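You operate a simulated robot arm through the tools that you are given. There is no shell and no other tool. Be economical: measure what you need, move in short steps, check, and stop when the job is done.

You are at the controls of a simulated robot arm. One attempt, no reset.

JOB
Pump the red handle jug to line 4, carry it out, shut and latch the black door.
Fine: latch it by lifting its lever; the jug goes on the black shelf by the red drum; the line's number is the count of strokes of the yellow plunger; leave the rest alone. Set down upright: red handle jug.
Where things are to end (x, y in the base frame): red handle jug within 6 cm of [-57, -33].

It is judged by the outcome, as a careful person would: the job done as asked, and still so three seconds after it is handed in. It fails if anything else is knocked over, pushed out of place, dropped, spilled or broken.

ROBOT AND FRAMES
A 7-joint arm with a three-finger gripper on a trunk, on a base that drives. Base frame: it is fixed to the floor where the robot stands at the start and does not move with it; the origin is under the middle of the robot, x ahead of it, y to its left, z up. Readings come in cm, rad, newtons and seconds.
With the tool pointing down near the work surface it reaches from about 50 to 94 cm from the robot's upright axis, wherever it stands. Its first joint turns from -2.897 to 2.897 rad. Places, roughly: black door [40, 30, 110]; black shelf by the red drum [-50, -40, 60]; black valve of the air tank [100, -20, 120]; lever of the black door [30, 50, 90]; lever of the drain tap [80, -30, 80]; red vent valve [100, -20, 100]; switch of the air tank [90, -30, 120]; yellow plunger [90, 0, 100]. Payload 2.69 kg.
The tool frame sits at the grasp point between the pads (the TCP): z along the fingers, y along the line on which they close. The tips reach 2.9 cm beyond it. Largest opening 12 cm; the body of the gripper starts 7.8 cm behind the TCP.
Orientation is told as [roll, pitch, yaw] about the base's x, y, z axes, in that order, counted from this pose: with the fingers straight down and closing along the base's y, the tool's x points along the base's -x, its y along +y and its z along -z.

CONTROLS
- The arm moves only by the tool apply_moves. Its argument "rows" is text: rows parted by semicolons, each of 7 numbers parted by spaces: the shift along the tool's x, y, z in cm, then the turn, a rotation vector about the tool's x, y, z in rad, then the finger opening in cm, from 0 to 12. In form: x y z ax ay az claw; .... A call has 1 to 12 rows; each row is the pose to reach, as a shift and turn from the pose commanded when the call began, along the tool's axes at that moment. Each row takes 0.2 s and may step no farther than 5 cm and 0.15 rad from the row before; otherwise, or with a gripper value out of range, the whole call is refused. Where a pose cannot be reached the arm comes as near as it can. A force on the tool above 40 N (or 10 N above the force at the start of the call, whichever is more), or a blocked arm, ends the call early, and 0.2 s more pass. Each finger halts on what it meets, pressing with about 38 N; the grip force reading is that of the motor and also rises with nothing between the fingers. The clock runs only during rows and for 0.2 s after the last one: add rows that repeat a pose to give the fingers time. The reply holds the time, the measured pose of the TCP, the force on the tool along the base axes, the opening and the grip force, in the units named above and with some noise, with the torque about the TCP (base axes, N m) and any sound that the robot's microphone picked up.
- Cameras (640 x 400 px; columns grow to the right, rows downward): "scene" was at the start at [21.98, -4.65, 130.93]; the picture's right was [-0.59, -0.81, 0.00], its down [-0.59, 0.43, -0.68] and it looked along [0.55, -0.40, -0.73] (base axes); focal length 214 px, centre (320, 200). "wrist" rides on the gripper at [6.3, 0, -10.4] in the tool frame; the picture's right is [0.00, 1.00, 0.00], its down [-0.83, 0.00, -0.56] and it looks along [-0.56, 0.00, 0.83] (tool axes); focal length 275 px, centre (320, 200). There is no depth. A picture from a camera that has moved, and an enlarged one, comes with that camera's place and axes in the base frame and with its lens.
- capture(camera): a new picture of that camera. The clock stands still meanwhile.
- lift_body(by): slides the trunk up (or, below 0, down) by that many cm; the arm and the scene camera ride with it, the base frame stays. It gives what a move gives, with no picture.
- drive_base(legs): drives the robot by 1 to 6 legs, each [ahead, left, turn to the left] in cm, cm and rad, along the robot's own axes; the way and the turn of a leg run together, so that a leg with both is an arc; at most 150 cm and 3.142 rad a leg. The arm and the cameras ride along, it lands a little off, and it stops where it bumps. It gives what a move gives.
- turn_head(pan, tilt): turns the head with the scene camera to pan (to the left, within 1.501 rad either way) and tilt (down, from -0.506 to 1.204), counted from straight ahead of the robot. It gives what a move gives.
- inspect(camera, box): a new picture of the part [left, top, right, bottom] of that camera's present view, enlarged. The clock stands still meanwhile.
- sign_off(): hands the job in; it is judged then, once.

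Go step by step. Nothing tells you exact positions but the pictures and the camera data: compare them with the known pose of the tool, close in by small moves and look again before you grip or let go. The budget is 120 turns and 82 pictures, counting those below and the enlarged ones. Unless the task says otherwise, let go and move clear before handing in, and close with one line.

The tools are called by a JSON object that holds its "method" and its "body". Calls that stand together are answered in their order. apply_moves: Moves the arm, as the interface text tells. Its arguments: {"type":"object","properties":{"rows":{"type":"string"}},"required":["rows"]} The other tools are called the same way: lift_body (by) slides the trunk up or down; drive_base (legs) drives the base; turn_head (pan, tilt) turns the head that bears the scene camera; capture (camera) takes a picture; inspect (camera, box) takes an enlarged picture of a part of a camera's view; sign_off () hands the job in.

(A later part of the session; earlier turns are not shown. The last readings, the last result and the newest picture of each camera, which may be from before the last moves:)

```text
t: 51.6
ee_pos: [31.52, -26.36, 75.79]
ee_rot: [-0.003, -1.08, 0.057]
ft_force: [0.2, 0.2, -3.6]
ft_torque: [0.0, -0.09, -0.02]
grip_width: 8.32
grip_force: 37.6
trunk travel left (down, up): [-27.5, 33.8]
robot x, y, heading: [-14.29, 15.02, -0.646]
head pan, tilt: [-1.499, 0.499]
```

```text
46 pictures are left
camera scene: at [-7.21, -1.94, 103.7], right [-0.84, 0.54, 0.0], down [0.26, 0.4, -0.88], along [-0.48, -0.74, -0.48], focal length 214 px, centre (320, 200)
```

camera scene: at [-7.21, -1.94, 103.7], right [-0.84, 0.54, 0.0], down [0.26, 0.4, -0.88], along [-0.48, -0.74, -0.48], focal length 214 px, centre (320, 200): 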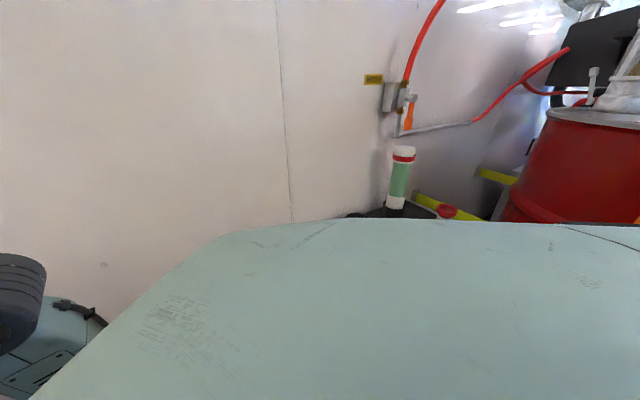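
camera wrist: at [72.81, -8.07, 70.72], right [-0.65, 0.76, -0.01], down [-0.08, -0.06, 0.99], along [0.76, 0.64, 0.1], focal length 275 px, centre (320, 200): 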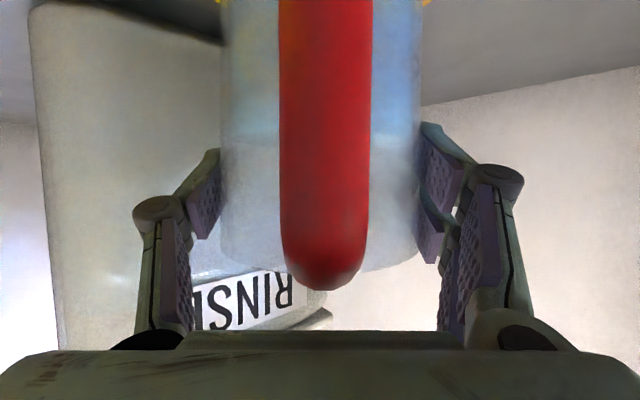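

The red drum and black shelf are behind on the right, with a bottle at the shelf's back. I'll back up 18 cm and then turn right toward the shelf in steps.

{"method": "drive_base", "body": {"legs": [[-18.5, -1.5, 0], [0, 0, -0.6]]}}

{"method": "turn_head", "body": {"pan": -0.9, "tilt": 0.6}}

{"method": "capture", "body": {"camera": "scene"}}

```text
t: 54.2
ee_pos: [1.82, -27.9, 75.27]
ee_rot: [-0.001, -1.068, -0.231]
ft_force: [0.0, -0.3, -4.2]
ft_torque: [-0.01, -0.07, -0.01]
grip_width: 8.32
grip_force: 37.6
trunk travel left (down, up): [-27.5, 33.8]
robot x, y, heading: [-29.96, 24.96, -0.974]
head pan, tilt: [-1.499, 0.499]
stopped in leg 2: the robot was blocked; the commanded pose is now the measured one
```

```text
t: 55.2
ee_pos: [1.77, -27.9, 75.37]
ee_rot: [0.0, -1.069, -0.226]
ft_force: [-0.5, 0.2, -3.8]
ft_torque: [-0.04, -0.02, -0.02]
grip_width: 8.36
grip_force: 38.2
trunk travel left (down, up): [-27.5, 33.8]
robot x, y, heading: [-30.24, 25.29, -0.976]
head pan, tilt: [-0.901, 0.6]
```

```text
45 pictures are left
camera scene: at [-24.15, 3.92, 102.78], right [-0.95, 0.3, 0.0], down [0.17, 0.54, -0.82], along [-0.25, -0.79, -0.57], focal length 214 px, centre (320, 200)
```

scene: 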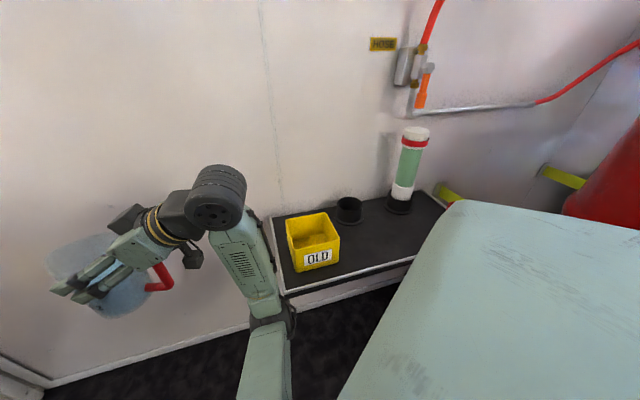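

The elbow met the shelf's corner, since the arm hangs at shelf height. I'll back the turn off a little, raise the trunk so the arm clears everything, and check the shelf objects.

{"method": "drive_base", "body": {"legs": [[0, 0, 0.12]]}}

{"method": "lift_body", "body": {"by": 32}}

{"method": "capture", "body": {"camera": "scene"}}

```text
t: 56.2
ee_pos: [7.96, -23.76, 75.42]
ee_rot: [-0.001, -1.068, -0.109]
ft_force: [0.6, 0.7, -5.0]
ft_torque: [0.0, -0.04, 0.01]
grip_width: 8.34
grip_force: 38.3
trunk travel left (down, up): [-27.5, 33.8]
robot x, y, heading: [-30.12, 24.89, -0.853]
head pan, tilt: [-0.901, 0.6]
```

```text
t: 59.4
ee_pos: [7.81, -23.79, 107.45]
ee_rot: [-0.003, -1.068, -0.109]
ft_force: [1.1, -0.1, -4.6]
ft_torque: [0.0, -0.02, -0.01]
grip_width: 8.35
grip_force: 37.9
trunk travel left (down, up): [-59.5, 1.8]
robot x, y, heading: [-30.0, 24.97, -0.855]
head pan, tilt: [-0.901, 0.6]
```

```text
44 pictures are left
camera scene: at [-21.66, 4.79, 134.78], right [-0.98, 0.18, 0.0], down [0.1, 0.56, -0.82], along [-0.15, -0.81, -0.57], focal length 214 px, centre (320, 200)
```

scene: 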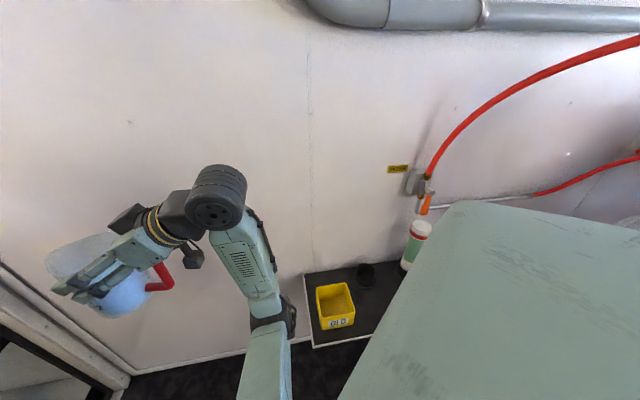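

Everything's clear under the raised arm. I'll turn right toward the shelf.

{"method": "drive_base", "body": {"legs": [[0, 0, -0.6], [0, 0, -0.55]]}}

{"method": "turn_head", "body": {"pan": -0.1, "tilt": 0.8}}

{"method": "capture", "body": {"camera": "scene"}}

```text
t: 63.0
ee_pos: [-59.36, -29.7, 107.23]
ee_rot: [-0.002, -1.069, -1.258]
ft_force: [-0.4, -1.0, -4.1]
ft_torque: [-0.03, -0.02, -0.01]
grip_width: 8.33
grip_force: 38.1
trunk travel left (down, up): [-59.5, 1.8]
robot x, y, heading: [-30.04, 25.53, -2.003]
head pan, tilt: [-0.901, 0.6]
```

```text
t: 64.2
ee_pos: [-59.26, -29.67, 107.32]
ee_rot: [-0.002, -1.068, -1.258]
ft_force: [-0.1, -0.2, -5.1]
ft_torque: [-0.04, 0.02, 0.03]
grip_width: 8.35
grip_force: 38.3
trunk travel left (down, up): [-59.5, 1.8]
robot x, y, heading: [-30.41, 24.92, -1.998]
head pan, tilt: [-0.099, 0.799]
```

```text
43 pictures are left
camera scene: at [-40.96, 4.13, 133.1], right [-0.86, 0.51, 0.0], down [0.36, 0.62, -0.7], along [-0.35, -0.6, -0.72], focal length 214 px, centre (320, 200)
```

scene: 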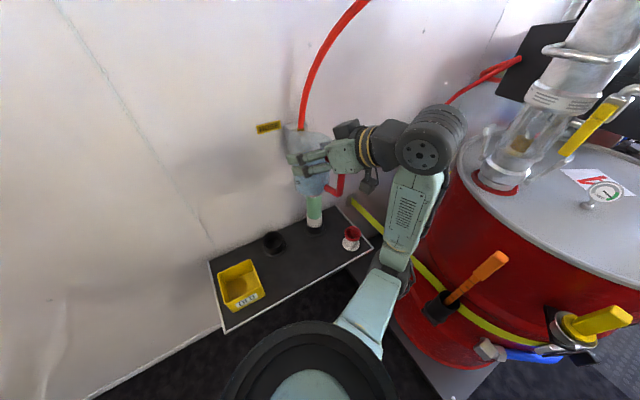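

I'm over the shelf: free spot around (-57,-33), with the bottle, cup, can and OLD box all ≥14 cm away. I'll align the TCP and lower the trunk part-way.

{"method": "apply_moves", "body": {"rows": "-0.5 0.4 1 0 0 0 7.3; -1.1 0.9 2 0 0 0 7.3; -1.7 1.3 3.1 0 0 0 7.3; -1.7 1.3 3.1 0 0 0 7.3"}}

{"method": "lift_body", "body": {"by": -20}}

{"method": "capture", "body": {"camera": "scene"}}

```text
t: 65.2
ee_pos: [-57.01, -32.7, 107.36]
ee_rot: [-0.001, -1.067, -1.259]
ft_force: [-0.4, -0.3, -4.6]
ft_torque: [-0.04, 0.02, 0.02]
grip_width: 8.33
grip_force: 37.6
trunk travel left (down, up): [-59.5, 1.8]
robot x, y, heading: [-30.19, 25.41, -2.009]
head pan, tilt: [-0.099, 0.799]
```

```text
t: 67.3
ee_pos: [-57.09, -32.52, 87.35]
ee_rot: [-0.002, -1.069, -1.258]
ft_force: [-0.2, 0.3, -3.5]
ft_torque: [-0.02, 0.0, 0.03]
grip_width: 8.32
grip_force: 38.0
trunk travel left (down, up): [-39.5, 21.8]
robot x, y, heading: [-30.33, 25.28, -2.003]
head pan, tilt: [-0.099, 0.799]
```

```text
42 pictures are left
camera scene: at [-40.95, 4.14, 113.11], right [-0.86, 0.51, 0.0], down [0.36, 0.62, -0.7], along [-0.35, -0.6, -0.72], focal length 214 px, centre (320, 200)
```

scene: 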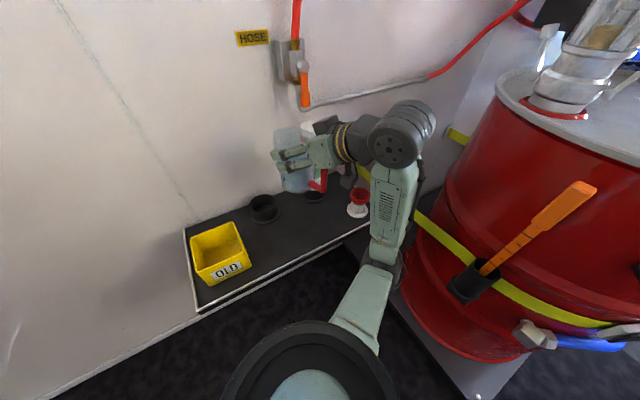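

Clear all round. I'll lower another 12 cm and look from both cameras.

{"method": "lift_body", "body": {"by": -12}}

{"method": "capture", "body": {"camera": "scene"}}

{"method": "capture", "body": {"camera": "wrist"}}

```text
t: 68.8
ee_pos: [-57.09, -32.67, 75.25]
ee_rot: [-0.002, -1.068, -1.259]
ft_force: [-0.1, -0.2, -3.8]
ft_torque: [-0.02, -0.03, 0.04]
grip_width: 8.33
grip_force: 37.8
trunk travel left (down, up): [-27.5, 33.8]
robot x, y, heading: [-30.73, 25.62, -2.007]
head pan, tilt: [-0.099, 0.799]
```

```text
41 pictures are left
camera scene: at [-40.95, 4.14, 101.11], right [-0.86, 0.51, 0.0], down [0.36, 0.62, -0.7], along [-0.35, -0.6, -0.72], focal length 214 px, centre (320, 200)
```

scene: 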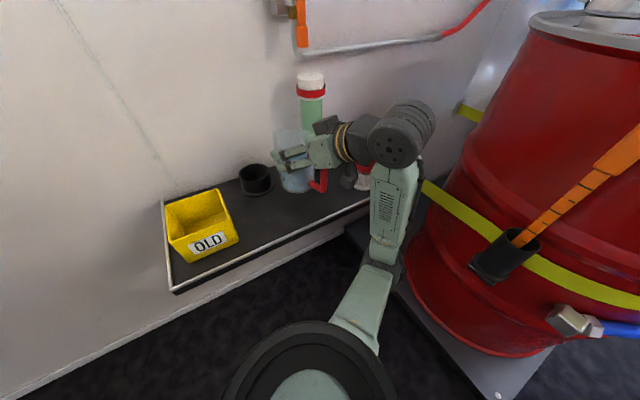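

```text
40 pictures are left
camera wrist: at [-60.71, -20.96, 74.77], right [0.95, 0.31, 0.0], down [-0.02, 0.08, 1.0], along [0.31, -0.95, 0.09], focal length 275 px, centre (320, 200)
```

wrist: 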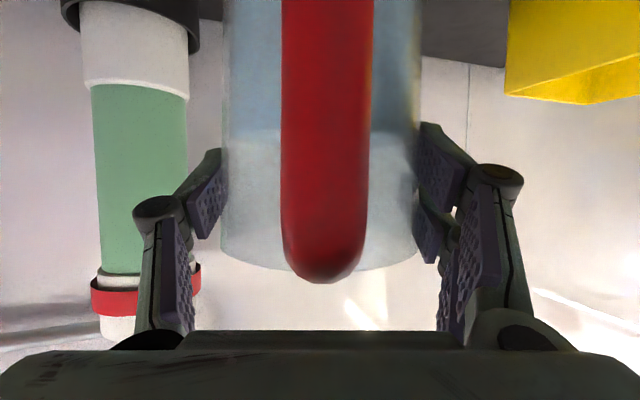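

The bottle and box are clear of the fingers. I'll lower gently towards contact, expected near TCP z≈70.5.

{"method": "apply_moves", "body": {"rows": "0.6 0 0.33 0 0 0 7.3; 1.2 0 0.66 0 0 0 7.3; 1.8 0 1 0 0 0 7.3; 2.4 0 1.33 0 0 0 7.3; 2.9 0 1.6 0 0 0 7.3; 3.3 0 1.8 0 0 0 7.3; 3.3 0 1.8 0 0 0 7.3"}}

{"method": "inspect", "body": {"camera": "scene", "box": [230, 100, 390, 220]}}

```text
t: 70.4
ee_pos: [-57.05, -32.49, 71.56]
ee_rot: [-0.002, -1.069, -1.256]
ft_force: [-1.1, -0.6, -3.7]
ft_torque: [-0.03, -0.05, 0.02]
grip_width: 8.32
grip_force: 37.8
trunk travel left (down, up): [-27.5, 33.8]
robot x, y, heading: [-30.2, 25.11, -2.005]
head pan, tilt: [-0.099, 0.799]
```

```text
3.33 times, centred on (310, 160) of scene
camera zoom: at [-40.95, 4.13, 101.1], right [-0.86, 0.51, 0.0], down [0.36, 0.62, -0.7], along [-0.35, -0.6, -0.72], focal length 715 px, centre (353, 333)
```

zoom: 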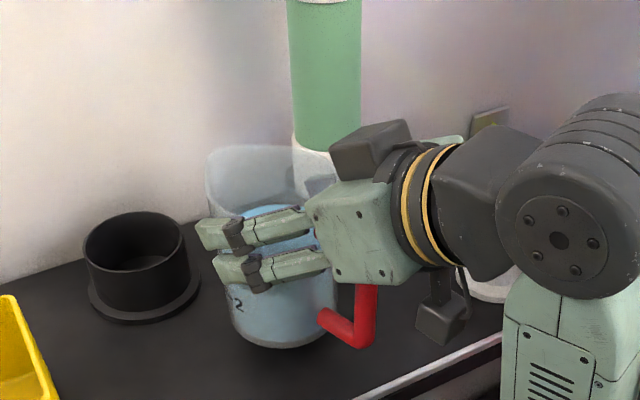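

It's still hanging just above the shelf. I'll continue in finer steps.

{"method": "apply_moves", "body": {"rows": "0.26 0 0.14 0 0 0 7.3; 0.52 0 0.29 0 0 0 7.3; 0.79 0 0.43 0 0 0 7.3; 0.79 0 0.43 0 0 0 7.3"}}

```text
t: 71.4
ee_pos: [-57.1, -32.6, 70.71]
ee_rot: [-0.002, -1.068, -1.259]
ft_force: [1.2, 0.5, -4.3]
ft_torque: [-0.04, 0.0, 0.04]
grip_width: 8.33
grip_force: 38.6
trunk travel left (down, up): [-27.5, 33.8]
robot x, y, heading: [-30.13, 25.66, -2.003]
head pan, tilt: [-0.099, 0.799]
```

{"method": "apply_moves", "body": {"rows": "0.18 0 0.1 0 0 0 7.3; 0.35 0 0.19 0 0 0 7.3; 0.52 0 0.29 0 0 0 7.3; 0.52 0 0.29 0 0 0 7.3"}}

{"method": "inspect", "body": {"camera": "scene", "box": [250, 130, 350, 210]}}

```text
t: 72.4
ee_pos: [-57.02, -32.52, 70.18]
ee_rot: [-0.001, -1.068, -1.256]
ft_force: [-0.6, -0.2, -3.9]
ft_torque: [-0.01, 0.0, 0.0]
grip_width: 8.34
grip_force: 38.1
trunk travel left (down, up): [-27.5, 33.8]
robot x, y, heading: [-30.27, 25.51, -2.006]
head pan, tilt: [-0.099, 0.799]
```

```text
5.00 times, centred on (300, 170) of scene
camera zoom: at [-40.95, 4.13, 101.1], right [-0.86, 0.51, 0.0], down [0.36, 0.62, -0.7], along [-0.35, -0.6, -0.72], focal length 1072 px, centre (420, 350)
```

zoom: 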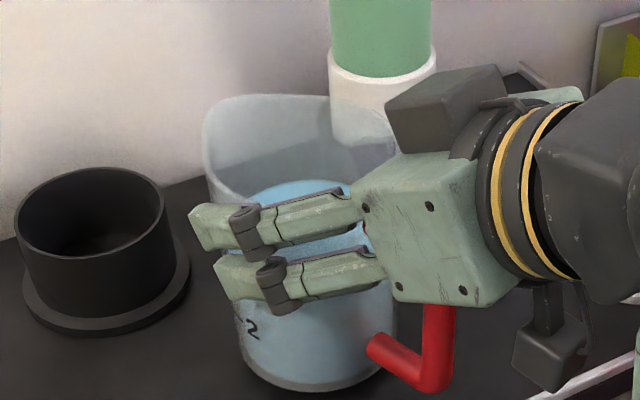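

The bottom is about 1 cm above the shelf, so I'll keep lowering gently.

{"method": "apply_moves", "body": {"rows": "0.18 0 0.1 0 0 0 7.3; 0.35 0 0.19 0 0 0 7.3; 0.52 0 0.29 0 0 0 7.3; 0.52 0 0.29 0 0 0 7.3"}}

{"method": "apply_moves", "body": {"rows": "0.18 0 0.1 0 0 0 7.3; 0.35 0 0.19 0 0 0 7.3; 0.35 0 0.19 0 0 0 7.3"}}

```text
t: 73.4
ee_pos: [-56.94, -32.62, 69.45]
ee_rot: [-0.002, -1.071, -1.259]
ft_force: [-0.2, 0.0, 0.7]
ft_torque: [-0.1, 0.24, -0.01]
grip_width: 8.32
grip_force: 38.1
trunk travel left (down, up): [-27.5, 33.8]
robot x, y, heading: [-29.98, 25.2, -2.0]
head pan, tilt: [-0.099, 0.799]
```

```text
t: 74.2
ee_pos: [-56.99, -32.46, 69.43]
ee_rot: [-0.011, -1.076, -1.25]
ft_force: [0.6, -1.7, 29.3]
ft_torque: [-0.37, 0.53, -0.15]
grip_width: 8.33
grip_force: 37.8
trunk travel left (down, up): [-27.5, 33.8]
robot x, y, heading: [-30.08, 25.29, -2.003]
head pan, tilt: [-0.099, 0.799]
```

It's on the shelf, pressed a bit hard. I'll relieve that press, then open slowly.

{"method": "apply_moves", "body": {"rows": "-0.15 0 -0.09 0 0 0 7.3; -0.32 0 -0.18 0 0 0 7.3; -0.32 0 -0.18 0 0 0 7.3"}}

{"method": "apply_moves", "body": {"rows": "0 0 0 0 0 0 8.4; 0 0 0 0 0 0 9; 0 0 0 0 0 0 10; 0 0 0 0 0 0 11; 0 0 0 0 0 0 12; 0 0 0 0 0 0 12"}}

{"method": "capture", "body": {"camera": "wrist"}}

```text
t: 75.0
ee_pos: [-56.81, -32.53, 69.5]
ee_rot: [0.001, -1.07, -1.258]
ft_force: [0.7, -3.0, 7.5]
ft_torque: [-0.91, 0.04, 0.06]
grip_width: 8.35
grip_force: 38.1
trunk travel left (down, up): [-27.5, 33.8]
robot x, y, heading: [-30.29, 25.38, -2.002]
head pan, tilt: [-0.099, 0.799]
```

```text
t: 76.4
ee_pos: [-57.08, -32.55, 69.59]
ee_rot: [-0.002, -1.067, -1.256]
ft_force: [-0.5, 0.2, -0.2]
ft_torque: [0.01, 0.01, 0.02]
grip_width: 12.01
grip_force: 0.1
trunk travel left (down, up): [-27.5, 33.8]
robot x, y, heading: [-30.37, 25.19, -2.004]
head pan, tilt: [-0.099, 0.799]
```

```text
37 pictures are left
camera wrist: at [-60.7, -20.95, 68.91], right [0.95, 0.31, 0.0], down [-0.02, 0.08, 1.0], along [0.31, -0.95, 0.09], focal length 275 px, centre (320, 200)
```

wrist: 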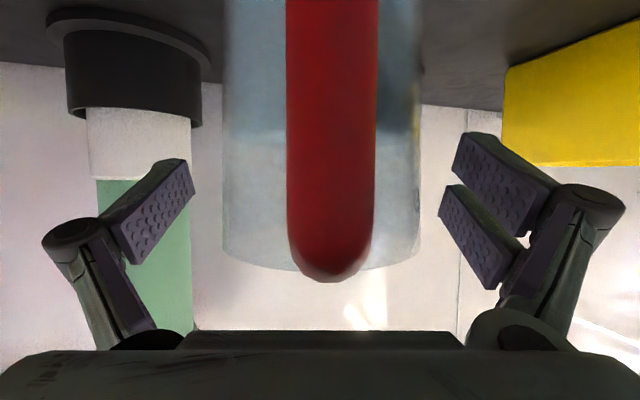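

The jug is released and standing. I'll back the hand away horizontally first, then up.

{"method": "apply_moves", "body": {"rows": "0.3 0 -1.5 0 0 0 12; 1.0 0 -2.87 0 0 0 12; 1.84 0 -5.84 0 0 0 12; 2.15 0 -9.1 0 0 0 12; 0.92 0 -12.05 0 0 0 12; -2.6 0 -14 0 0 0 12"}}

{"method": "lift_body", "body": {"by": 30}}

{"method": "capture", "body": {"camera": "scene"}}

```text
t: 77.8
ee_pos: [-60.47, -22.05, 78.66]
ee_rot: [-0.002, -1.068, -1.259]
ft_force: [-0.2, -0.4, -0.3]
ft_torque: [0.02, 0.01, 0.02]
grip_width: 11.98
grip_force: 0.0
trunk travel left (down, up): [-27.5, 33.8]
robot x, y, heading: [-30.11, 25.17, -2.005]
head pan, tilt: [-0.099, 0.799]
```

```text
t: 80.8
ee_pos: [-60.48, -22.12, 108.54]
ee_rot: [-0.002, -1.069, -1.256]
ft_force: [0.8, 0.6, 0.6]
ft_torque: [-0.01, -0.01, 0.0]
grip_width: 11.99
grip_force: 0.0
trunk travel left (down, up): [-57.5, 3.8]
robot x, y, heading: [-30.57, 25.46, -1.994]
head pan, tilt: [-0.099, 0.799]
```

```text
36 pictures are left
camera scene: at [-40.95, 4.15, 131.11], right [-0.86, 0.51, 0.0], down [0.36, 0.62, -0.7], along [-0.35, -0.6, -0.72], focal length 214 px, centre (320, 200)
```

scene: 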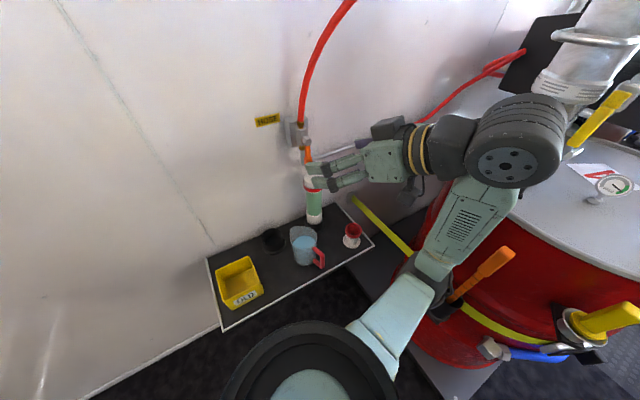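

The jug stands on the shelf within tolerance and the hand is clear above it. I'll close the fingers, turn left back toward the cabinet with the arm high, and plan the door.

{"method": "drive_base", "body": {"legs": [[0, 0, 1.0], [0, 0, 1.0]]}}

{"method": "turn_head", "body": {"pan": 0.4, "tilt": 0.5}}

{"method": "capture", "body": {"camera": "scene"}}

```text
t: 86.5
ee_pos: [25.29, 17.67, 108.59]
ee_rot: [-0.003, -1.068, 0.742]
ft_force: [0.9, -0.1, 0.8]
ft_torque: [0.0, 0.0, 0.0]
grip_width: 11.98
grip_force: 0.0
trunk travel left (down, up): [-57.5, 3.8]
robot x, y, heading: [-30.41, 24.93, -0.0]
head pan, tilt: [-0.099, 0.799]
```

```text
t: 87.4
ee_pos: [25.23, 17.41, 108.55]
ee_rot: [-0.001, -1.068, 0.743]
ft_force: [0.3, 0.0, 0.8]
ft_torque: [0.02, -0.02, -0.02]
grip_width: 12.0
grip_force: 0.1
trunk travel left (down, up): [-57.5, 3.8]
robot x, y, heading: [-30.11, 25.09, 0.001]
head pan, tilt: [0.4, 0.499]
```

```text
35 pictures are left
camera scene: at [-6.33, 28.77, 133.7], right [0.39, -0.92, 0.0], down [-0.44, -0.19, -0.88], along [0.81, 0.34, -0.48], focal length 214 px, centre (320, 200)
```

scene: 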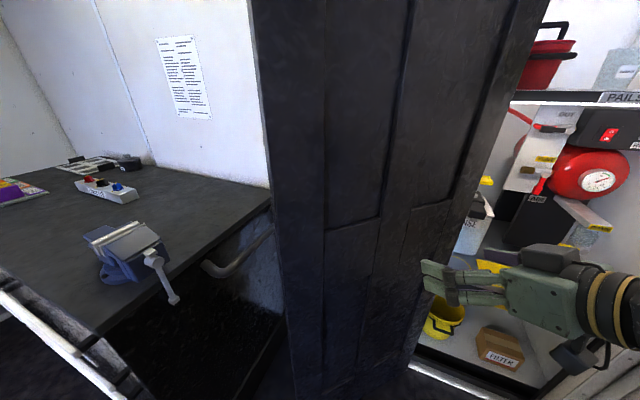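

I can see the workbench with a vise behind the door, and a bent tube near the door's free edge. I'll zoom to identify the lever.

{"method": "inspect", "body": {"camera": "scene", "box": [170, 150, 330, 340]}}

```text
2.11 times, centred on (250, 245) of scene
camera zoom: at [-6.33, 28.77, 133.7], right [0.39, -0.92, 0.0], down [-0.44, -0.19, -0.88], along [0.81, 0.34, -0.48], focal length 452 px, centre (467, 105)
```

zoom: 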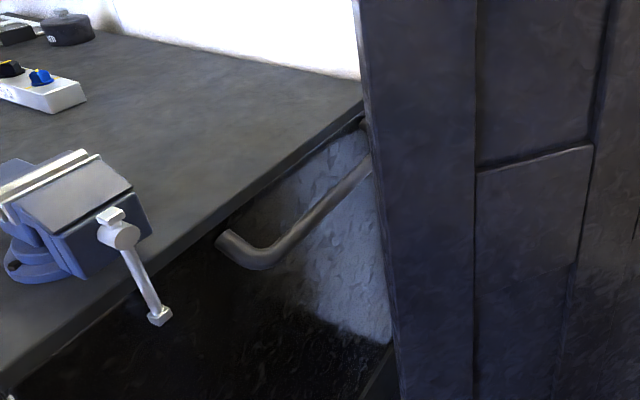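

That tube belongs to the bench (y≈81); the door's free edge is near (21,48), and its lever is hidden on the far face. I'll square up the tool straight ahead with fingers closed.

{"method": "apply_moves", "body": {"rows": "-0.3 0.2 1.6 0.11 0 0.06 10; -0.7 0.4 3.3 0.217 0 0.12 8; -1 0.6 5 0.325 0 0.18 6; -1.4 0.8 6.7 0.434 0 0.24 4; -1.7 1 8.4 0.543 0 0.3 2; -2.1 1.1 10.1 0.651 0 0.358 0; -2.1 1.1 10.1 0.651 0 0.358 0"}}

{"method": "apply_moves", "body": {"rows": "0 0 0 0 -0.12 0 0; 0 0 0 0 -0.25 0 0; 0 0 0 0 -0.25 0 0"}}

```text
t: 89.0
ee_pos: [33.19, 25.0, 107.01]
ee_rot: [0.0, -1.069, -0.001]
ft_force: [-0.3, 0.0, -0.1]
ft_torque: [0.0, -0.01, 0.0]
grip_width: 1.54
grip_force: 1.8
out of reach, approached as far as the arm can: row 4, 5, 6, 7
trunk travel left (down, up): [-57.5, 3.8]
robot x, y, heading: [-30.68, 25.33, 0.0]
head pan, tilt: [0.4, 0.499]
```

```text
t: 89.8
ee_pos: [37.36, 25.07, 109.92]
ee_rot: [-0.005, -1.319, 0.001]
ft_force: [-0.2, -0.8, -0.3]
ft_torque: [-0.01, -0.01, -0.01]
grip_width: 0.0
grip_force: 28.6
out of reach, approached as far as the arm can: row 1, 2, 3
trunk travel left (down, up): [-57.5, 3.8]
robot x, y, heading: [-30.25, 25.43, 0.001]
head pan, tilt: [0.4, 0.499]
```

To get the hand behind the door I must pass its free edge, so I'll fold the arm shorter first, then back up a little and turn left.

{"method": "apply_moves", "body": {"rows": "0.7 -1.2 -1.9 -0.12 0 -0.031 0; 1.4 -2.5 -3.8 -0.24 0 -0.062 0; 2.2 -3.7 -5.6 -0.36 0 -0.093 0; 2.9 -5 -7.5 -0.48 0 -0.124 0; 3.6 -6.2 -9.4 -0.6 0 -0.154 0; 4.3 -7.5 -11.3 -0.72 0 -0.185 0; 4.3 -7.5 -11.3 -0.72 0 -0.185 0"}}

{"method": "drive_base", "body": {"legs": [[-9, 0, 0]]}}

```text
t: 91.4
ee_pos: [25.41, 17.5, 108.63]
ee_rot: [-0.001, -1.318, 0.746]
ft_force: [-0.3, -0.8, 0.4]
ft_torque: [-0.04, 0.0, 0.06]
grip_width: 0.01
grip_force: 28.7
out of reach, approached as far as the arm can: row 1, 2, 3
trunk travel left (down, up): [-57.5, 3.8]
robot x, y, heading: [-29.98, 24.81, -0.006]
head pan, tilt: [0.4, 0.499]
```

```text
t: 92.5
ee_pos: [16.42, 17.52, 108.81]
ee_rot: [-0.002, -1.32, 0.746]
ft_force: [-0.6, 0.6, 0.5]
ft_torque: [0.01, -0.01, -0.04]
grip_width: 0.0
grip_force: 28.7
trunk travel left (down, up): [-57.5, 3.8]
robot x, y, heading: [-39.33, 25.42, -0.001]
head pan, tilt: [0.4, 0.499]
```

{"method": "drive_base", "body": {"legs": [[0, 0, 0.65]]}}

{"method": "turn_head", "body": {"pan": 0.0, "tilt": 0.5}}

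{"method": "capture", "body": {"camera": "scene"}}

```text
t: 94.7
ee_pos: [9.65, 52.84, 108.78]
ee_rot: [-0.001, -1.318, 1.397]
ft_force: [0.5, -0.3, 0.5]
ft_torque: [0.01, 0.0, -0.01]
grip_width: 0.0
grip_force: 28.8
trunk travel left (down, up): [-57.5, 3.8]
robot x, y, heading: [-38.83, 25.17, 0.65]
head pan, tilt: [0.4, 0.499]
```

```text
t: 95.6
ee_pos: [9.72, 52.83, 108.64]
ee_rot: [0.001, -1.318, 1.396]
ft_force: [0.1, 0.3, -0.5]
ft_torque: [0.01, 0.05, 0.02]
grip_width: 0.01
grip_force: 28.6
trunk travel left (down, up): [-57.5, 3.8]
robot x, y, heading: [-39.45, 25.21, 0.648]
head pan, tilt: [0.0, 0.499]
```

```text
33 pictures are left
camera scene: at [-19.62, 40.25, 133.71], right [0.61, -0.8, 0.0], down [-0.38, -0.29, -0.88], along [0.7, 0.53, -0.48], focal length 214 px, centre (320, 200)
```

scene: 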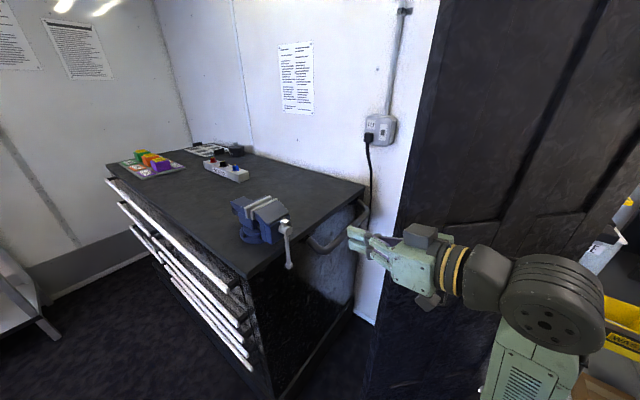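

The hand is now on the bench side of the door's edge. I'll swing the tool straight ahead and extend, staying clear of the vise.

{"method": "apply_moves", "body": {"rows": "-0.5 -0.5 2.2 0.12 0 0.031 0; -1.1 -1 4.4 0.24 0 0.062 0; -1.7 -1.6 6.6 0.361 0 0.094 0; -2.3 -2.1 8.8 0.481 0 0.125 0; -2.9 -2.7 11 0.6 0 0.157 0; -3.4 -3.2 13.3 0.722 0 0.188 0; -3.4 -3.2 13.3 0.722 0 0.188 0"}}

{"method": "capture", "body": {"camera": "scene"}}

```text
t: 97.2
ee_pos: [15.56, 66.11, 108.89]
ee_rot: [0.009, -1.316, 0.639]
ft_force: [1.1, 1.2, -0.3]
ft_torque: [-0.02, -0.01, -0.01]
grip_width: 0.02
grip_force: 28.4
out of reach, approached as far as the arm can: row 3, 4, 5, 6, 7
trunk travel left (down, up): [-57.5, 3.8]
robot x, y, heading: [-39.23, 25.05, 0.654]
head pan, tilt: [0.0, 0.499]
```

```text
32 pictures are left
camera scene: at [-19.62, 40.24, 133.71], right [0.61, -0.8, 0.0], down [-0.38, -0.29, -0.88], along [0.7, 0.53, -0.48], focal length 214 px, centre (320, 200)
```

scene: 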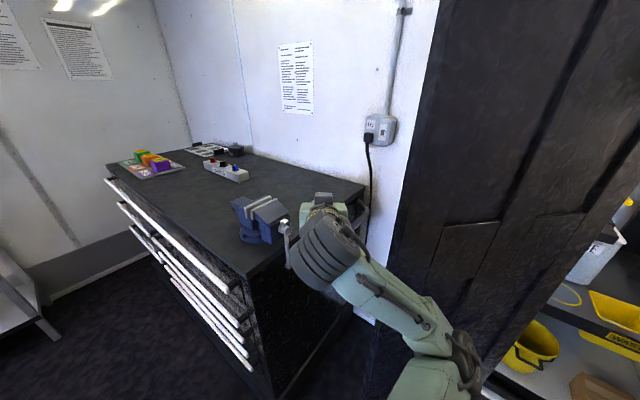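

The hand is above the gap between bench and door. A combined strafe-and-turn will bring it just behind the door's edge.

{"method": "drive_base", "body": {"legs": [[2.8, 11.8, -0.354]]}}

{"method": "capture", "body": {"camera": "scene"}}

{"method": "capture", "body": {"camera": "wrist"}}

```text
t: 98.7
ee_pos: [23.47, 56.45, 108.77]
ee_rot: [0.008, -1.317, 0.293]
ft_force: [-0.3, 0.4, 0.3]
ft_torque: [-0.03, 0.03, 0.01]
grip_width: 0.0
grip_force: 28.1
trunk travel left (down, up): [-57.5, 3.8]
robot x, y, heading: [-42.23, 37.13, 0.3]
head pan, tilt: [0.0, 0.499]
```

```text
31 pictures are left
camera scene: at [-18.53, 44.21, 133.71], right [0.3, -0.96, 0.0], down [-0.46, -0.14, -0.88], along [0.84, 0.26, -0.48], focal length 214 px, centre (320, 200)
```

scene: 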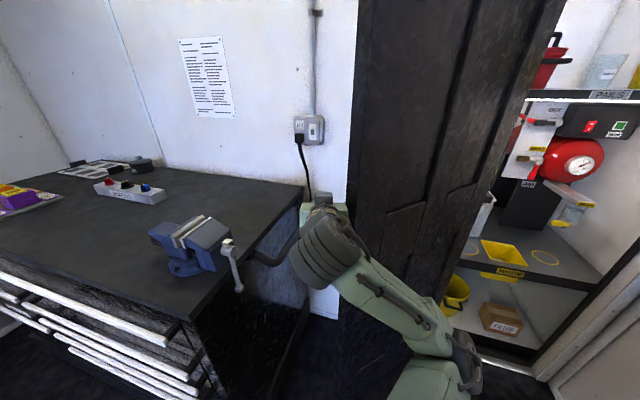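

```text
30 pictures are left
camera wrist: at [12.3, 52.97, 105.32], right [-0.3, 0.96, 0.0], down [-0.31, -0.09, 0.94], along [0.9, 0.28, 0.33], focal length 275 px, centre (320, 200)
```

wrist: 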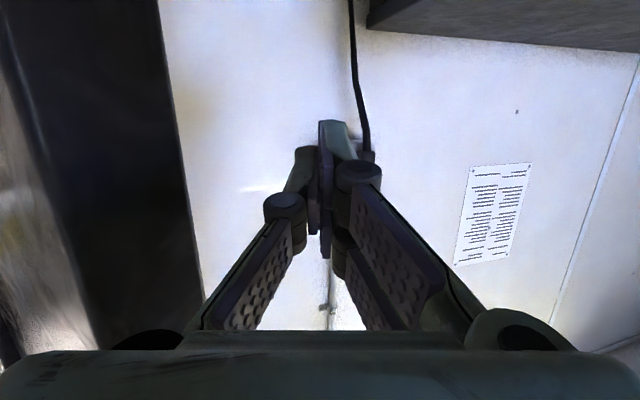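

The hand is just behind the free edge at z≈109, above the lever. Now I'll rotate the base right in small steps so the hand draws the door around.

{"method": "drive_base", "body": {"legs": [[0, 0, -0.15]]}}

{"method": "capture", "body": {"camera": "scene"}}

```text
t: 99.6
ee_pos: [23.93, 52.95, 108.82]
ee_rot: [-0.022, -1.318, 0.287]
ft_force: [0.4, 1.5, 1.2]
ft_torque: [-0.01, 0.01, -0.02]
grip_width: 0.0
grip_force: 28.3
trunk travel left (down, up): [-57.5, 3.8]
robot x, y, heading: [-42.22, 36.83, 0.236]
head pan, tilt: [0.0, 0.499]
stopped in leg 1: the force on the tool passed its limit at 61 N (the readings are from after the stop); the commanded pose is now the measured one
```

```text
29 pictures are left
camera scene: at [-18.11, 42.65, 133.71], right [0.23, -0.97, 0.0], down [-0.47, -0.11, -0.88], along [0.85, 0.2, -0.48], focal length 214 px, centre (320, 200)
```

scene: 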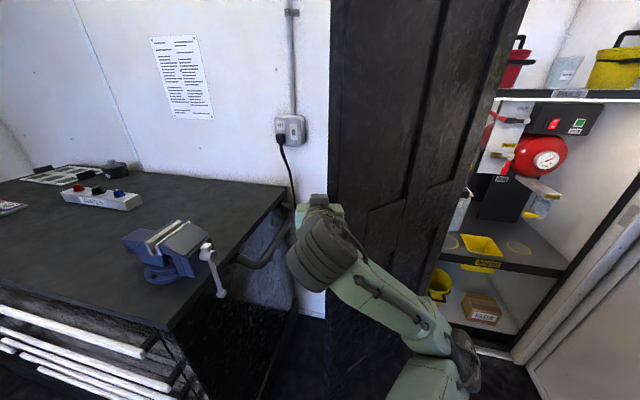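

The bump at driving speed tripped the force limit at first contact. I'll pull with the arm itself, more slowly.

{"method": "apply_moves", "body": {"rows": "0 -0.4 0 0 0 0 0; 0 -0.8 0 0 0 0 0; 0 -1.2 0 0 0 0 0; 0 -1.7 0 0 0 0 0; 0 -2.2 0 0 0 0 0; 0 -2.8 0 0 0 0 0; 0 -3.4 0 0 0 0 0; 0 -4 0 0 0 0 0; 0 -4.8 0 0 0 0 0; 0 -5.6 0 0 0 0 0; 0 -6.4 0 0 0 0 0; 0 -7.2 0 0 0 0 0"}}

```text
t: 100.3
ee_pos: [23.96, 53.02, 108.83]
ee_rot: [-0.045, -1.317, 0.331]
ft_force: [-7.6, 7.8, 0.6]
ft_torque: [-0.04, -0.01, -0.25]
grip_width: 0.01
grip_force: 28.4
trunk travel left (down, up): [-57.5, 3.8]
robot x, y, heading: [-42.23, 36.82, 0.234]
head pan, tilt: [0.0, 0.499]
stopped in row 3: the force on the tool passed its limit at 43 N (the readings are from after the stop); the commanded pose is now the measured one
```

The reaction pushes along the door's length, so I may be pressing its edge face rather than the back. I'll look with the wrist camera.

{"method": "capture", "body": {"camera": "wrist"}}

```text
28 pictures are left
camera wrist: at [12.9, 49.66, 105.26], right [-0.28, 0.96, -0.02], down [-0.32, -0.08, 0.94], along [0.9, 0.27, 0.33], focal length 275 px, centre (320, 200)
```

wrist: 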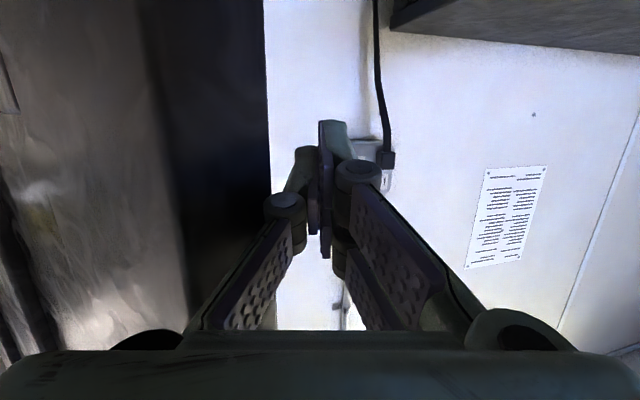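

The tapered finger link slides along the edge instead of hooking it. I'll step back left, turn the tool to lie along the door's outer face, and reach deeper behind it.

{"method": "apply_moves", "body": {"rows": "0 2 0 0 0 0 0; 0 4.5 0 0 0 0 0; -0.3 5 1.2 0.1 0 0.026 0; -0.6 5 2.4 0.22 0 0.057 0; -0.9 4.7 3.6 0.34 0 0.088 0; -1.2 4.2 4.8 0.46 0 0.12 0; -1.5 3.6 6 0.58 0 0.15 0; -1.7 3 7 0.68 0 0.177 0; -1.7 3 7 0.68 0 0.177 0"}}

{"method": "capture", "body": {"camera": "wrist"}}

{"method": "capture", "body": {"camera": "scene"}}

```text
t: 102.3
ee_pos: [30.36, 57.54, 108.55]
ee_rot: [-0.027, -1.32, -0.396]
ft_force: [0.8, 0.8, -0.1]
ft_torque: [-0.01, -0.02, -0.03]
grip_width: 0.0
grip_force: 28.7
trunk travel left (down, up): [-57.5, 3.8]
robot x, y, heading: [-42.12, 36.98, 0.239]
head pan, tilt: [0.0, 0.499]
```

```text
27 pictures are left
camera wrist: at [19.7, 62.39, 105.0], right [0.41, 0.91, -0.01], down [-0.3, 0.15, 0.94], along [0.86, -0.38, 0.33], focal length 275 px, centre (320, 200)
```

wrist: 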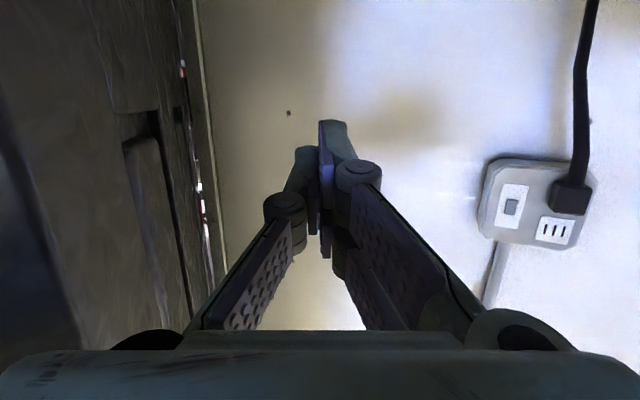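

```text
26 pictures are left
camera scene: at [-18.15, 42.72, 133.71], right [0.23, -0.97, 0.0], down [-0.47, -0.11, -0.88], along [0.85, 0.21, -0.48], focal length 214 px, centre (320, 200)
```

scene: 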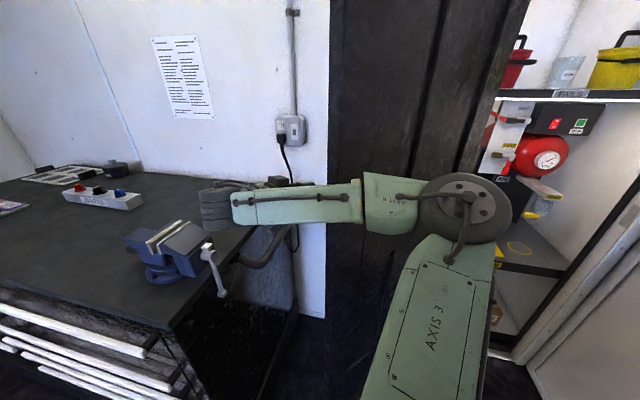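

The hand is now well behind the door's outer face. I'll draw it toward the closing direction with slow arm steps.

{"method": "apply_moves", "body": {"rows": "0 -1 0 0 0 0 0; 0 -2 0 0 0 0 0; 0 -3 0 0 0 0 0; 0 -3.5 0 0 0 0 0; 0 -4 0 0 0 0 0; 0 -4.5 0 0 0 0 0; 0 -5 0 0 0 0 0; 0 -5.5 0 0 0 0 0; 0 -6 0 0 0 0 0; 0 -6.6 0 0 0 0 0; 0 -7.2 0 0 0 0 0; 0 -7.8 0 0 0 0 0"}}

```text
t: 105.0
ee_pos: [27.02, 50.46, 108.81]
ee_rot: [-0.03, -1.323, -0.392]
ft_force: [-1.9, 3.4, -0.2]
ft_torque: [-0.09, -0.01, -0.11]
grip_width: 0.0
grip_force: 29.2
trunk travel left (down, up): [-57.5, 3.8]
robot x, y, heading: [-41.92, 37.08, 0.237]
head pan, tilt: [0.0, 0.499]
```

There's light contact of about 4 N and it's still moving. I'll keep going.

{"method": "apply_moves", "body": {"rows": "0 -0.8 0 0 0 0 0; 0 -1.6 0 0 0 0 0; 0 -2.4 0 0 0 0 0; 0 -3.2 0 0 0 0 0; 0 -4 0 0 0 0 0; 0 -4.8 0 0 0 0 0; 0 -5.6 0 0 0 0 0; 0 -6.4 0 0 0 0 0; 0 -7.2 0 0 0 0 0; 0 -8 0 0 0 0 0; 0 -8.8 0 0 0 0 0; 0 -9.6 0 0 0 0 0"}}

{"method": "capture", "body": {"camera": "scene"}}

```text
t: 107.5
ee_pos: [22.98, 41.71, 108.7]
ee_rot: [-0.029, -1.323, -0.395]
ft_force: [-0.7, -0.9, -0.4]
ft_torque: [-0.01, 0.02, -0.02]
grip_width: 0.0
grip_force: 28.5
trunk travel left (down, up): [-57.5, 3.8]
robot x, y, heading: [-42.06, 36.92, 0.238]
head pan, tilt: [0.0, 0.499]
```

```text
25 pictures are left
camera scene: at [-18.15, 42.71, 133.71], right [0.23, -0.97, 0.0], down [-0.47, -0.11, -0.88], along [0.85, 0.21, -0.48], focal length 214 px, centre (320, 200)
```

scene: 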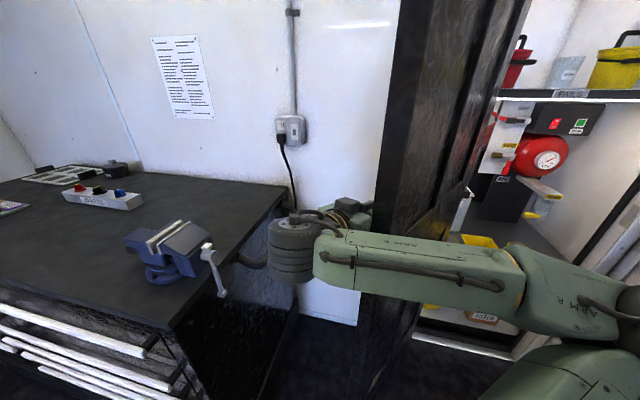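

The door swings easily now. I'll continue drawing it by moving the base back and to the right.

{"method": "drive_base", "body": {"legs": [[-5, -8, 0]]}}

{"method": "capture", "body": {"camera": "scene"}}

```text
t: 108.9
ee_pos: [20.08, 33.86, 108.81]
ee_rot: [-0.039, -1.326, -0.375]
ft_force: [-4.9, 2.4, 3.5]
ft_torque: [-0.11, 0.03, -0.17]
grip_width: 0.0
grip_force: 28.1
trunk travel left (down, up): [-57.5, 3.8]
robot x, y, heading: [-45.37, 28.55, 0.237]
head pan, tilt: [0.0, 0.499]
stopped in leg 1: the robot was blocked; the commanded pose is now the measured one
```

```text
24 pictures are left
camera scene: at [-21.04, 34.57, 133.73], right [0.24, -0.97, 0.0], down [-0.46, -0.11, -0.88], along [0.85, 0.21, -0.48], focal length 214 px, centre (320, 200)
```

scene: 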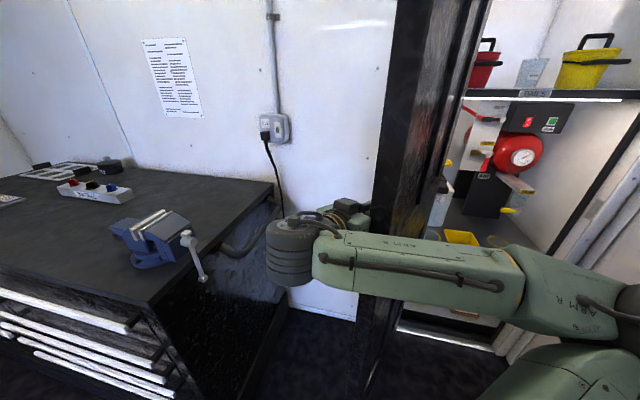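

The door edge has met my forearm, at about 35% of the way. I'll take the hand off the back and straighten it so that I can push from the door's outer side instead.

{"method": "apply_moves", "body": {"rows": "0 2 0 0 0 0 0; 0 4 0 0 0 0 0; 0.1 5.3 -0.4 -0.12 0 -0.03 0; 0.25 6.6 -0.9 -0.24 0 -0.06 0; 0.4 7.9 -1.5 -0.36 0 -0.09 0; 0.55 9.2 -2.1 -0.48 0 -0.12 0; 0.68 10.4 -2.7 -0.592 0 -0.148 0; 0.68 10.4 -2.7 -0.592 0 -0.148 0"}}

{"method": "drive_base", "body": {"legs": [[0, 0, -0.1]]}}

{"method": "capture", "body": {"camera": "scene"}}

```text
t: 110.2
ee_pos: [21.31, 42.91, 108.65]
ee_rot: [-0.049, -1.322, 0.078]
ft_force: [-13.4, 7.2, 1.4]
ft_torque: [-0.35, -0.55, -1.09]
grip_width: 0.0
grip_force: 28.4
trunk travel left (down, up): [-57.5, 3.8]
robot x, y, heading: [-44.68, 28.72, 0.239]
head pan, tilt: [0.0, 0.499]
stopped in row 6: the force on the tool passed its limit at 42 N (the readings are from after the stop); the commanded pose is now the measured one
```

```text
t: 110.9
ee_pos: [21.17, 42.63, 108.75]
ee_rot: [-0.063, -1.327, 0.095]
ft_force: [-6.2, 2.3, 3.5]
ft_torque: [-0.27, -0.01, -0.51]
grip_width: 0.01
grip_force: 29.1
trunk travel left (down, up): [-57.5, 3.8]
robot x, y, heading: [-45.24, 28.35, 0.231]
head pan, tilt: [0.0, 0.499]
stopped in leg 1: the force on the tool passed its limit at 54 N (the readings are from after the stop); the commanded pose is now the measured one
```

```text
23 pictures are left
camera scene: at [-21.1, 34.4, 133.73], right [0.23, -0.97, 0.0], down [-0.47, -0.11, -0.88], along [0.86, 0.2, -0.48], focal length 214 px, centre (320, 200)
```

scene: 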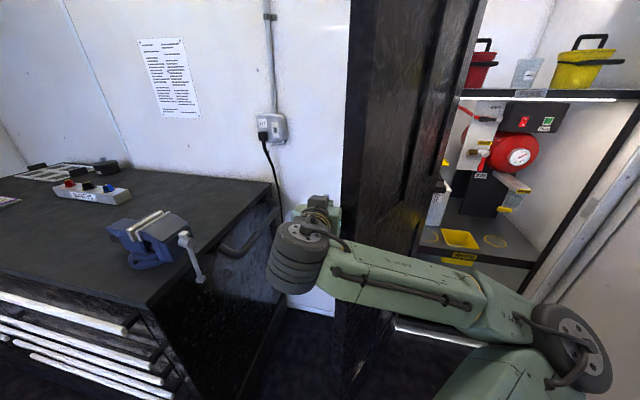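

The door swung back a little and something presses on the hand along x. I'll check with the wrist camera.

{"method": "capture", "body": {"camera": "wrist"}}

```text
22 pictures are left
camera wrist: at [9.68, 42.11, 104.96], right [-0.04, 1.0, -0.02], down [-0.34, 0.01, 0.94], along [0.94, 0.04, 0.34], focal length 275 px, centre (320, 200)
```

wrist: 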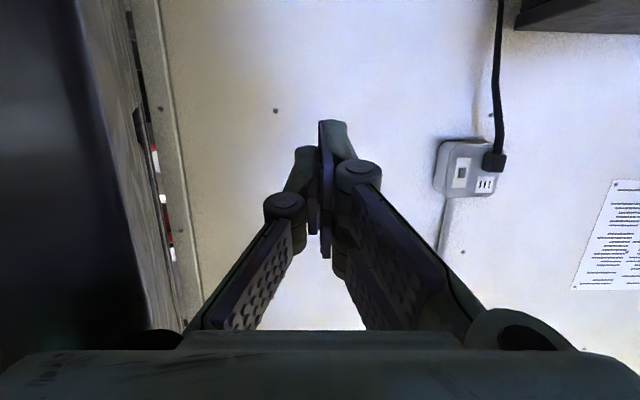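

The palm's corner was pressing on the door edge. I'll shift left and roll the tool 90° so the hand is a slim bar sideways, only ~1.3 cm half-width.

{"method": "apply_moves", "body": {"rows": "0 1.5 0 0 0 0.1 0; 0 3 0 0 0 0.24 0; 0 4 0 0 0 0.38 0; 0 4 0 0 0 0.52 0; 0 4 0 0 0 0.66 0; 0 4 0 0 0 0.8 0; 0 4 0 0 0 0.94 0; 0 4 0 0 0 1.08 0; 0 4 0 0 0 1.22 0; 0 4 0 0 0 1.36 0; 0 4 0 0 0 1.5 0; 0 4 0 0 0 1.57 0"}}

{"method": "capture", "body": {"camera": "wrist"}}

```text
t: 113.5
ee_pos: [21.25, 46.49, 108.39]
ee_rot: [1.322, -0.015, -1.537]
ft_force: [0.5, 0.3, 0.0]
ft_torque: [-0.03, 0.02, -0.02]
grip_width: 0.0
grip_force: 29.0
trunk travel left (down, up): [-57.5, 3.8]
robot x, y, heading: [-44.72, 28.78, 0.234]
head pan, tilt: [0.0, 0.499]
```

```text
21 pictures are left
camera wrist: at [11.01, 52.49, 110.81], right [0.24, 0.03, 0.97], down [-0.51, -0.85, 0.15], along [0.82, -0.53, -0.19], focal length 275 px, centre (320, 200)
```

wrist: 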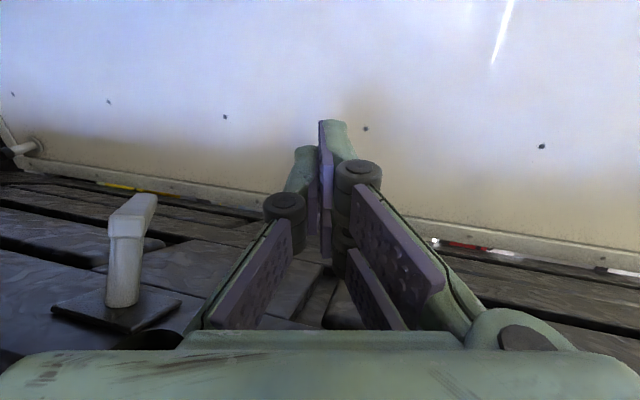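

Now the lever is visible on the outer face, well below the hand. I'll push toward -y with the slim side of the hand.

{"method": "apply_moves", "body": {"rows": "-1 0 0 0 0 0 0; -2 0 0 0 0 0 0; -3 0 0 0 0 0 0; -4 0 0 0 0 0 0; -5 0 0 0 0 0 0; -6 0 0 0 0 0 0; -7 0 0 0 0 0 0; -8 0 0 0 0 0 0; -9 0 0 0 0 0 0; -10 0 0 0 0 0 0; -11 0 0 0 0 0 0; -12 0 0 0 0 0 0"}}

{"method": "apply_moves", "body": {"rows": "-1 0 0 0 0 0 0; -2 0 0 0 0 0 0; -3 0 0 0 0 0 0; -4 0 0 0 0 0 0; -5 0 0 0 0 0 0; -6 0 0 0 0 0 0; -7 0 0 0 0 0 0; -8 0 0 0 0 0 0; -9 0 0 0 0 0 0; -10 0 0 0 0 0 0; -11 0 0 0 0 0 0; -12 0 0 0 0 0 0"}}

{"method": "capture", "body": {"camera": "scene"}}

```text
t: 114.8
ee_pos: [21.22, 42.06, 108.57]
ee_rot: [1.321, -0.018, -1.522]
ft_force: [-11.9, 3.7, -2.9]
ft_torque: [0.03, -0.74, -1.03]
grip_width: 0.0
grip_force: 29.2
out of reach, approached as far as the arm can: row 5, 6
trunk travel left (down, up): [-57.5, 3.8]
robot x, y, heading: [-44.83, 28.7, 0.231]
head pan, tilt: [0.0, 0.499]
stopped in row 6: the force on the tool passed its limit at 49 N (the readings are from after the stop); the commanded pose is now the measured one
```

```text
t: 115.2
ee_pos: [21.19, 42.05, 108.63]
ee_rot: [1.321, -0.024, -1.512]
ft_force: [-13.6, 5.8, -0.4]
ft_torque: [-0.12, -0.6, -1.06]
grip_width: 0.01
grip_force: 28.0
out of reach, approached as far as the arm can: row 1
trunk travel left (down, up): [-57.5, 3.8]
robot x, y, heading: [-45.15, 28.47, 0.233]
head pan, tilt: [0.0, 0.499]
stopped in row 1: the force on the tool passed its limit at 52 N (the readings are from after the stop); the commanded pose is now the measured one
```

```text
20 pictures are left
camera scene: at [-21.24, 34.52, 133.75], right [0.23, -0.97, 0.0], down [-0.46, -0.11, -0.88], along [0.85, 0.2, -0.48], focal length 214 px, centre (320, 200)
```

scene: 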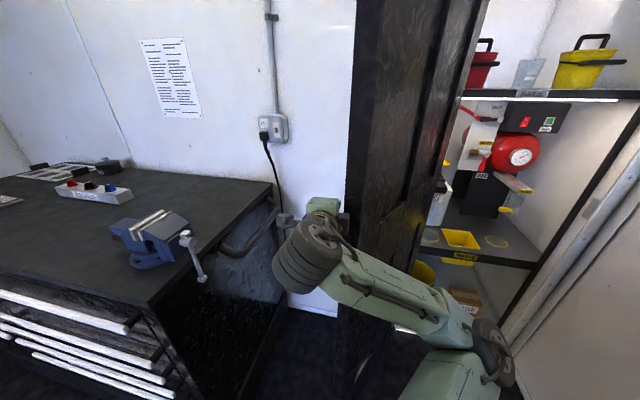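

The gripper's side box is catching the door edge because I'm a few cm too deep. I'll step off, and move the base left and slightly back so only the fingers lap the edge.

{"method": "apply_moves", "body": {"rows": "1.5 0 0 0 0 0 0; 3 0 0 0 0 0 0; 4 0 0 0 0 0 0"}}

{"method": "drive_base", "body": {"legs": [[-2.5, 11.5, -0.14]]}}

{"method": "capture", "body": {"camera": "wrist"}}

```text
t: 116.0
ee_pos: [21.13, 45.84, 108.4]
ee_rot: [1.316, -0.024, -1.514]
ft_force: [0.0, -0.5, -0.3]
ft_torque: [0.0, 0.02, 0.01]
grip_width: 0.01
grip_force: 29.0
trunk travel left (down, up): [-57.5, 3.8]
robot x, y, heading: [-45.04, 28.8, 0.237]
head pan, tilt: [0.0, 0.499]
```

```text
t: 117.5
ee_pos: [18.72, 47.11, 108.41]
ee_rot: [1.317, -0.025, -1.657]
ft_force: [-0.6, 1.0, 0.9]
ft_torque: [-0.03, 0.0, -0.03]
grip_width: 0.0
grip_force: 28.5
trunk travel left (down, up): [-57.5, 3.8]
robot x, y, heading: [-49.13, 39.5, 0.092]
head pan, tilt: [0.0, 0.499]
```

```text
19 pictures are left
camera wrist: at [9.22, 54.31, 110.84], right [0.25, 0.0, 0.97], down [-0.61, -0.78, 0.16], along [0.75, -0.63, -0.19], focal length 275 px, centre (320, 200)
```

wrist: 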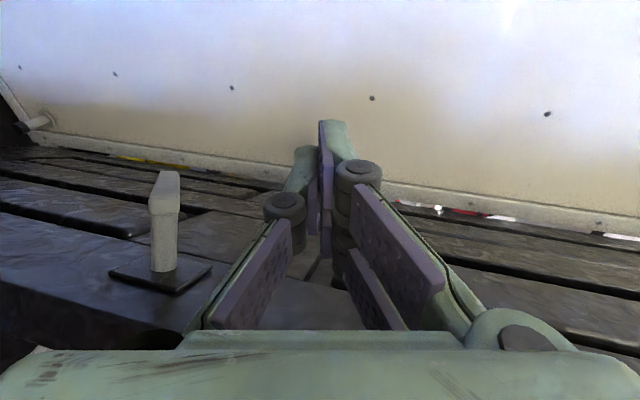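

The edge sits about 4–5 cm behind the fingertips' TCP now. I'll push toward -y slowly again.

{"method": "apply_moves", "body": {"rows": "-1 0 0 0 0 0 0; -2 0 0 0 0 0 0; -3 0 0 0 0 0 0; -4 0 0 0 0 0 0; -5 0 0 0 0 0 0; -5.8 0 0 0 0 0 0; -6.6 0 0 0 0 0 0; -7.4 0 0 0 0 0 0; -8.2 0 0 0 0 0 0; -9 0 0 0 0 0 0; -9.8 0 0 0 0 0 0; -10.6 0 0 0 0 0 0"}}

```text
t: 120.1
ee_pos: [18.31, 36.29, 109.08]
ee_rot: [1.315, -0.021, -1.658]
ft_force: [-0.1, 1.1, -0.4]
ft_torque: [0.01, 0.01, -0.05]
grip_width: 0.0
grip_force: 28.3
out of reach, approached as far as the arm can: row 4, 5, 6, 7, 8, 9, 10, 11, 12
trunk travel left (down, up): [-57.5, 3.8]
robot x, y, heading: [-49.38, 39.8, 0.085]
head pan, tilt: [0.0, 0.499]
```

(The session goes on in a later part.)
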